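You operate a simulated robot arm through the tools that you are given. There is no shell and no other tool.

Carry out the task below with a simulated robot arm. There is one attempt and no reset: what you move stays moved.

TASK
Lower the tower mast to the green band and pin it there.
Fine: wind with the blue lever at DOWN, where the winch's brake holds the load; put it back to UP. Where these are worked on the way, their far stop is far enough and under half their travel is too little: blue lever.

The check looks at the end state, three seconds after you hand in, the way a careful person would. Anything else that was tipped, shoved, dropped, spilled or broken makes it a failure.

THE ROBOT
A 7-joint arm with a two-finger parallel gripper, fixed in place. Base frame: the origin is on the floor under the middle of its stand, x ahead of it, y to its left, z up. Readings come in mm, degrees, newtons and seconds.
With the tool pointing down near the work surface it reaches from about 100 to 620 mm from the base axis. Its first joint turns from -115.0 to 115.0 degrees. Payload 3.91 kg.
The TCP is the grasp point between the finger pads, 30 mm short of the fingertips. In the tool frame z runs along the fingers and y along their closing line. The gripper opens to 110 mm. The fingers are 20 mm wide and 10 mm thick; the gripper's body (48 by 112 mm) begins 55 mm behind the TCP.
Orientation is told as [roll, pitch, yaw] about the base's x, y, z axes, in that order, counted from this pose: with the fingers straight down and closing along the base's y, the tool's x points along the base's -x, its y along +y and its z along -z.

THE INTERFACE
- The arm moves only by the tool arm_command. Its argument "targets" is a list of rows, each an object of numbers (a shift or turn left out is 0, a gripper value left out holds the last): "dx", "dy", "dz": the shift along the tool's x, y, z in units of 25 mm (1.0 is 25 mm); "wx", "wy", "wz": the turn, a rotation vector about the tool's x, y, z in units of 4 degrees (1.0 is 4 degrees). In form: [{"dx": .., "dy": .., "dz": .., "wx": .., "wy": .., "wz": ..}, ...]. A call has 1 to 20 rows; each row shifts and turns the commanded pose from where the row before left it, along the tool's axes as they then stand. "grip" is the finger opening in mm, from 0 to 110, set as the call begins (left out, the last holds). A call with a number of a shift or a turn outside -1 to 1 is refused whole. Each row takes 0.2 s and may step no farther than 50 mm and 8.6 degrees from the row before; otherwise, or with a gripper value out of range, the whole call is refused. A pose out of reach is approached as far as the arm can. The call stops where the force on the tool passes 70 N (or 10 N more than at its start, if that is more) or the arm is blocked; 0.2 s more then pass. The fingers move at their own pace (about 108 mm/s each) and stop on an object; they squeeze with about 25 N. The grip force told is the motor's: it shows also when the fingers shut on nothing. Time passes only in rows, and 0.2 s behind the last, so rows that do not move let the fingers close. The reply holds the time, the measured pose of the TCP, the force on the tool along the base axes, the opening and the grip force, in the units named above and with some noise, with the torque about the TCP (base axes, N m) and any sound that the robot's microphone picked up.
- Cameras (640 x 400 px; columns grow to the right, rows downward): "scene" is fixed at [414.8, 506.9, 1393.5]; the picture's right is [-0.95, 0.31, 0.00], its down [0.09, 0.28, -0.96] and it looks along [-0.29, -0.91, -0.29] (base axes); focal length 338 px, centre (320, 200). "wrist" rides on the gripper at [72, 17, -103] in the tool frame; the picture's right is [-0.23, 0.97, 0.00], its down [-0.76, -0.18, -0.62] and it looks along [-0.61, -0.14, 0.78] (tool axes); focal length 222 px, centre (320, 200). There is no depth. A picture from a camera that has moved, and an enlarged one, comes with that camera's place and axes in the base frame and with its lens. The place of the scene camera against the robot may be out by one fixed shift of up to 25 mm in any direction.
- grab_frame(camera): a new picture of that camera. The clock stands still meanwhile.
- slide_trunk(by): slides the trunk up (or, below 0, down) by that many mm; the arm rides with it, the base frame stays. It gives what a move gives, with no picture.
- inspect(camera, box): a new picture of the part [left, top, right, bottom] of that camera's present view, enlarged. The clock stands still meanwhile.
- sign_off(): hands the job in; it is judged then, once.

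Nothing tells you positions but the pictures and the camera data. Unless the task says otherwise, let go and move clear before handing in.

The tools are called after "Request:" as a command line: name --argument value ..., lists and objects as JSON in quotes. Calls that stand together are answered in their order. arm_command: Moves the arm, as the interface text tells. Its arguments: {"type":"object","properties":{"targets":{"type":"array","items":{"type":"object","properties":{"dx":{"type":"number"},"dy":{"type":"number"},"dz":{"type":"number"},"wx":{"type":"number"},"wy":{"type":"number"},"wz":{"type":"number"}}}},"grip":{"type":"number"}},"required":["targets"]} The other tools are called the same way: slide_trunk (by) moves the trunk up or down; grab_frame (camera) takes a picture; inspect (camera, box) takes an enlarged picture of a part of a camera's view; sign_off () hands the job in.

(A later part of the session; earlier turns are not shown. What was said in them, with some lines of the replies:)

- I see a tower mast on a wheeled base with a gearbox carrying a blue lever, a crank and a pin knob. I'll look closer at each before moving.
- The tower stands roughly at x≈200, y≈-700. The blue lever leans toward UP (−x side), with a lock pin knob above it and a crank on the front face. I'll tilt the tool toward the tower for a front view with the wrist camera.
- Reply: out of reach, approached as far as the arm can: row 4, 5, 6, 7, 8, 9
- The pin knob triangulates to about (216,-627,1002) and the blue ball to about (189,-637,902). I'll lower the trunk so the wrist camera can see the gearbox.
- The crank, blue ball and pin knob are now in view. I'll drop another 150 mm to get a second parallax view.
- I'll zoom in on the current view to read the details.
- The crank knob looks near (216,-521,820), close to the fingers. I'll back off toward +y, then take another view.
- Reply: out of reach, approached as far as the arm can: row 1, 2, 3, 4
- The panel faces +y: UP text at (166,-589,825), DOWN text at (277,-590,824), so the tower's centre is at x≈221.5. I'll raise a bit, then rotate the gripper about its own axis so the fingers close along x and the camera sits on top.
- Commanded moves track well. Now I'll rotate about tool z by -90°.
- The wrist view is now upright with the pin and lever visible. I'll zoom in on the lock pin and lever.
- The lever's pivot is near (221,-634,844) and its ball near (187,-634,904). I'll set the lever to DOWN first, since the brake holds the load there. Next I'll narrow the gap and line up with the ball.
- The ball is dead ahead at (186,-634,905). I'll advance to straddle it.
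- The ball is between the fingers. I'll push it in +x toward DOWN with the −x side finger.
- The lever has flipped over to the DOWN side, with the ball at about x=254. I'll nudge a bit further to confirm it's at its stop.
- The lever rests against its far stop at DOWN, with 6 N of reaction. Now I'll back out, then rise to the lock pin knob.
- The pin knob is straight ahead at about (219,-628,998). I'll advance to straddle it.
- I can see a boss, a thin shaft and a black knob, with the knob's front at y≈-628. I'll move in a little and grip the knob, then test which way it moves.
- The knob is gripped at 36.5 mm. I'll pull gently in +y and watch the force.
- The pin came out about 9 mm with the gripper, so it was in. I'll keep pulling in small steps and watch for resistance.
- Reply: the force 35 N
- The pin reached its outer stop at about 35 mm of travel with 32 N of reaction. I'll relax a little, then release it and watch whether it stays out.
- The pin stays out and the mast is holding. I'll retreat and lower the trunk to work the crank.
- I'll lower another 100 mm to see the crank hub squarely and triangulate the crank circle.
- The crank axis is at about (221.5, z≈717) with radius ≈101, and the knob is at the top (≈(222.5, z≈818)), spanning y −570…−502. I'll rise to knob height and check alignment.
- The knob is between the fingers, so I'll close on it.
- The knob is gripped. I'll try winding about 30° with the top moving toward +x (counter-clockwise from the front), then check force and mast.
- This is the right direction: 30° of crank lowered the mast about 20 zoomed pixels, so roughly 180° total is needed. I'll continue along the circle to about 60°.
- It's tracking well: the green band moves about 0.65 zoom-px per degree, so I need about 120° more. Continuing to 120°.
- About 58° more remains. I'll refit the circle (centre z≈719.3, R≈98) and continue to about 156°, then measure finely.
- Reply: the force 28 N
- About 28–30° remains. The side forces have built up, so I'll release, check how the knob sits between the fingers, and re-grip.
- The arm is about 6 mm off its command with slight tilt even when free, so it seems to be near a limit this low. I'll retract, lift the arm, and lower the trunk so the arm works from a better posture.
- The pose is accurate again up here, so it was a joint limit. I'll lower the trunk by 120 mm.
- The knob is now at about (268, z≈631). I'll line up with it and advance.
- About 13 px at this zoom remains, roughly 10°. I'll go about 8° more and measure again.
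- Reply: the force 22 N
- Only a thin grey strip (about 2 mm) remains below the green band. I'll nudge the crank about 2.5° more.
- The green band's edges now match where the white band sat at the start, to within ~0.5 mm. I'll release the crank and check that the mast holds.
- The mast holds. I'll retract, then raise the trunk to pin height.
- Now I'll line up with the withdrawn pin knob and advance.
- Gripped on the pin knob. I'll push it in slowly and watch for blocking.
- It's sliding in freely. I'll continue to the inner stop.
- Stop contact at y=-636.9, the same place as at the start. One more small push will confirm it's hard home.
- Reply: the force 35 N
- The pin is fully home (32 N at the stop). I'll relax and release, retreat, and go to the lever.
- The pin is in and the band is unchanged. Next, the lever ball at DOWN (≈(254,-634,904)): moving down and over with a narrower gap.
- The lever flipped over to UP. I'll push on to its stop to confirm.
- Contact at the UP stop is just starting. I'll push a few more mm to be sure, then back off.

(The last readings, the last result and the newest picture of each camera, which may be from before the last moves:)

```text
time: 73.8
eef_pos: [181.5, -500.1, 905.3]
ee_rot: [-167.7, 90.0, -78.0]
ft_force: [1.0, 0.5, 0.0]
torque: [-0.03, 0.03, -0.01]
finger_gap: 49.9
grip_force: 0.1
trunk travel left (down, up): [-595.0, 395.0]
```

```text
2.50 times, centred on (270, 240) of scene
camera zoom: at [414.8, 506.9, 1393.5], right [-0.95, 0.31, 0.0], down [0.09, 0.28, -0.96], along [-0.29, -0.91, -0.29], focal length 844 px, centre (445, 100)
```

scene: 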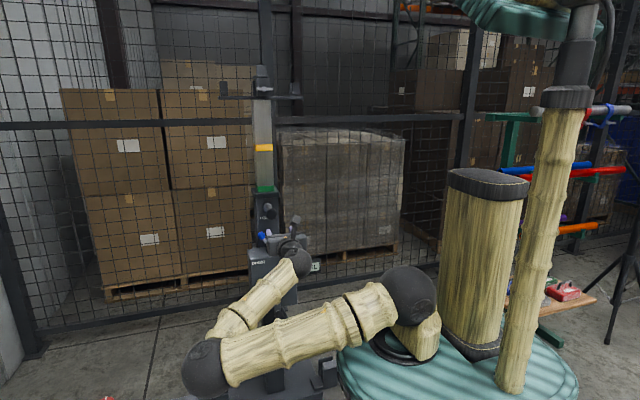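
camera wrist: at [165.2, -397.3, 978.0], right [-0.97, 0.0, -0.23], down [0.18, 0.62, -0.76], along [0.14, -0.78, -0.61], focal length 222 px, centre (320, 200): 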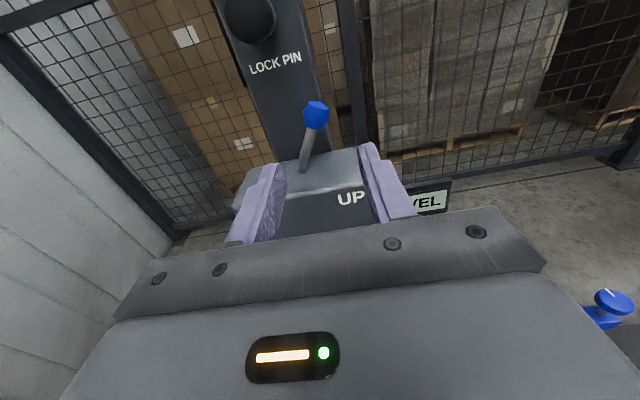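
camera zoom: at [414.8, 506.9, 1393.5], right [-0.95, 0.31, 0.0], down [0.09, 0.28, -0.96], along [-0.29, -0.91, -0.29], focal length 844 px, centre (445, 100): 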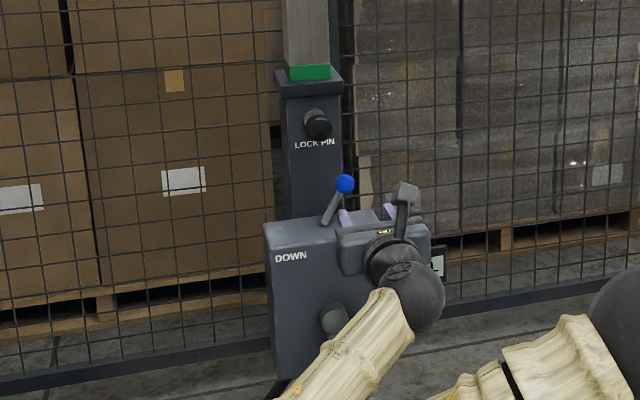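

All parts are in their end states: pin home, lever at UP, green band at the collar. I'll move the arm farther clear and take a last look.

Request:
arm_command --targets '[{"dz": -0.7, "dy": 0.3}, {"dz": -0.3, "dy": 0.5}]'

Request:
slide_trunk --by 150

Request:
grab_frame --camera "scene"

Request:
inspect --camera "scene" --box '[230, 160, 320, 310]'

Request:
grab_frame --camera "wrist"

```text
time: 74.4
eef_pos: [163.5, -474.6, 907.5]
ee_rot: [-94.5, 88.7, -4.4]
ft_force: [0.3, -0.1, -0.4]
torque: [-0.01, 0.01, 0.04]
finger_gap: 50.1
grip_force: 0.1
trunk travel left (down, up): [-595.0, 395.0]
```

```text
time: 76.2
eef_pos: [163.9, -475.6, 1057.8]
ee_rot: [-98.4, 88.8, -8.6]
ft_force: [-0.5, -0.1, -0.3]
torque: [-0.02, 0.0, 0.0]
finger_gap: 50.3
grip_force: 0.1
trunk travel left (down, up): [-745.0, 245.0]
```

```text
taken
```

scene: 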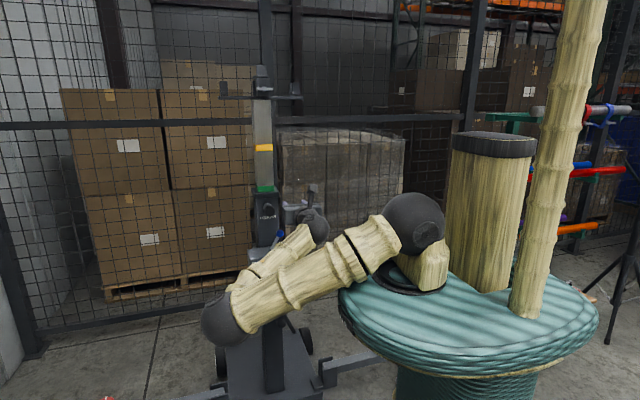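

```text
2.67 times, centred on (275, 235) of scene
camera zoom: at [414.8, 506.9, 1393.5], right [-0.95, 0.31, 0.0], down [0.09, 0.28, -0.96], along [-0.29, -0.91, -0.29], focal length 900 px, centre (440, 107)
```

zoom: 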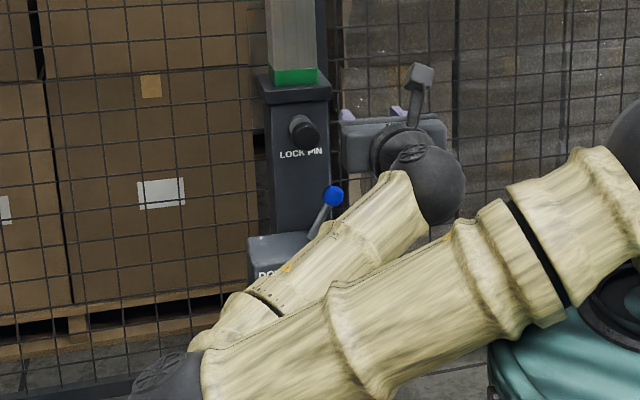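

```text
taken
camera wrist: at [145.8, -373.2, 1130.6], right [-0.97, 0.0, -0.25], down [0.19, 0.62, -0.76], along [0.15, -0.78, -0.6], focal length 222 px, centre (320, 200)
```

wrist: 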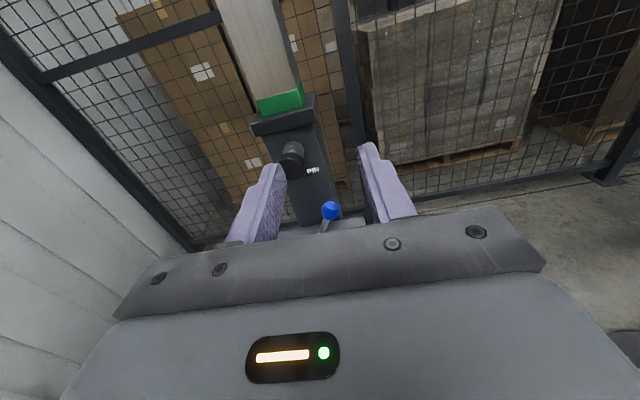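

The green band sits at the collar, the lock pin is fully home, the blue lever is back at UP, and the arm is clear with nothing else disturbed. I'm handing in the job.

Request:
sign_off

```text
The job is handed in.
```

The mast is down at the green band and pinned there. The blue lever is back at UP, and I've handed the job in. I don't have the check's result.

- **Mast:** I set the lever to DOWN against its stop, pulled the lock pin, and wound the crank about half a turn. The green band stopped where the white band sat at the start, matched on the scene camera to within about 0.5 mm. It stayed put after I let go of the crank.
- **Pin:** It slid in freely and hit its inner stop at the same depth as before I pulled it, with about 32 N pushing back.
- **Lever:** I pushed it back to its UP stop, and the ball is where it was at the start.
- **Surroundings:** The arm is released and backed away from the tower. I saw nothing else moved or knocked in the last pictures, though the arm blocked the scene camera's view of the lower gearbox and crank.
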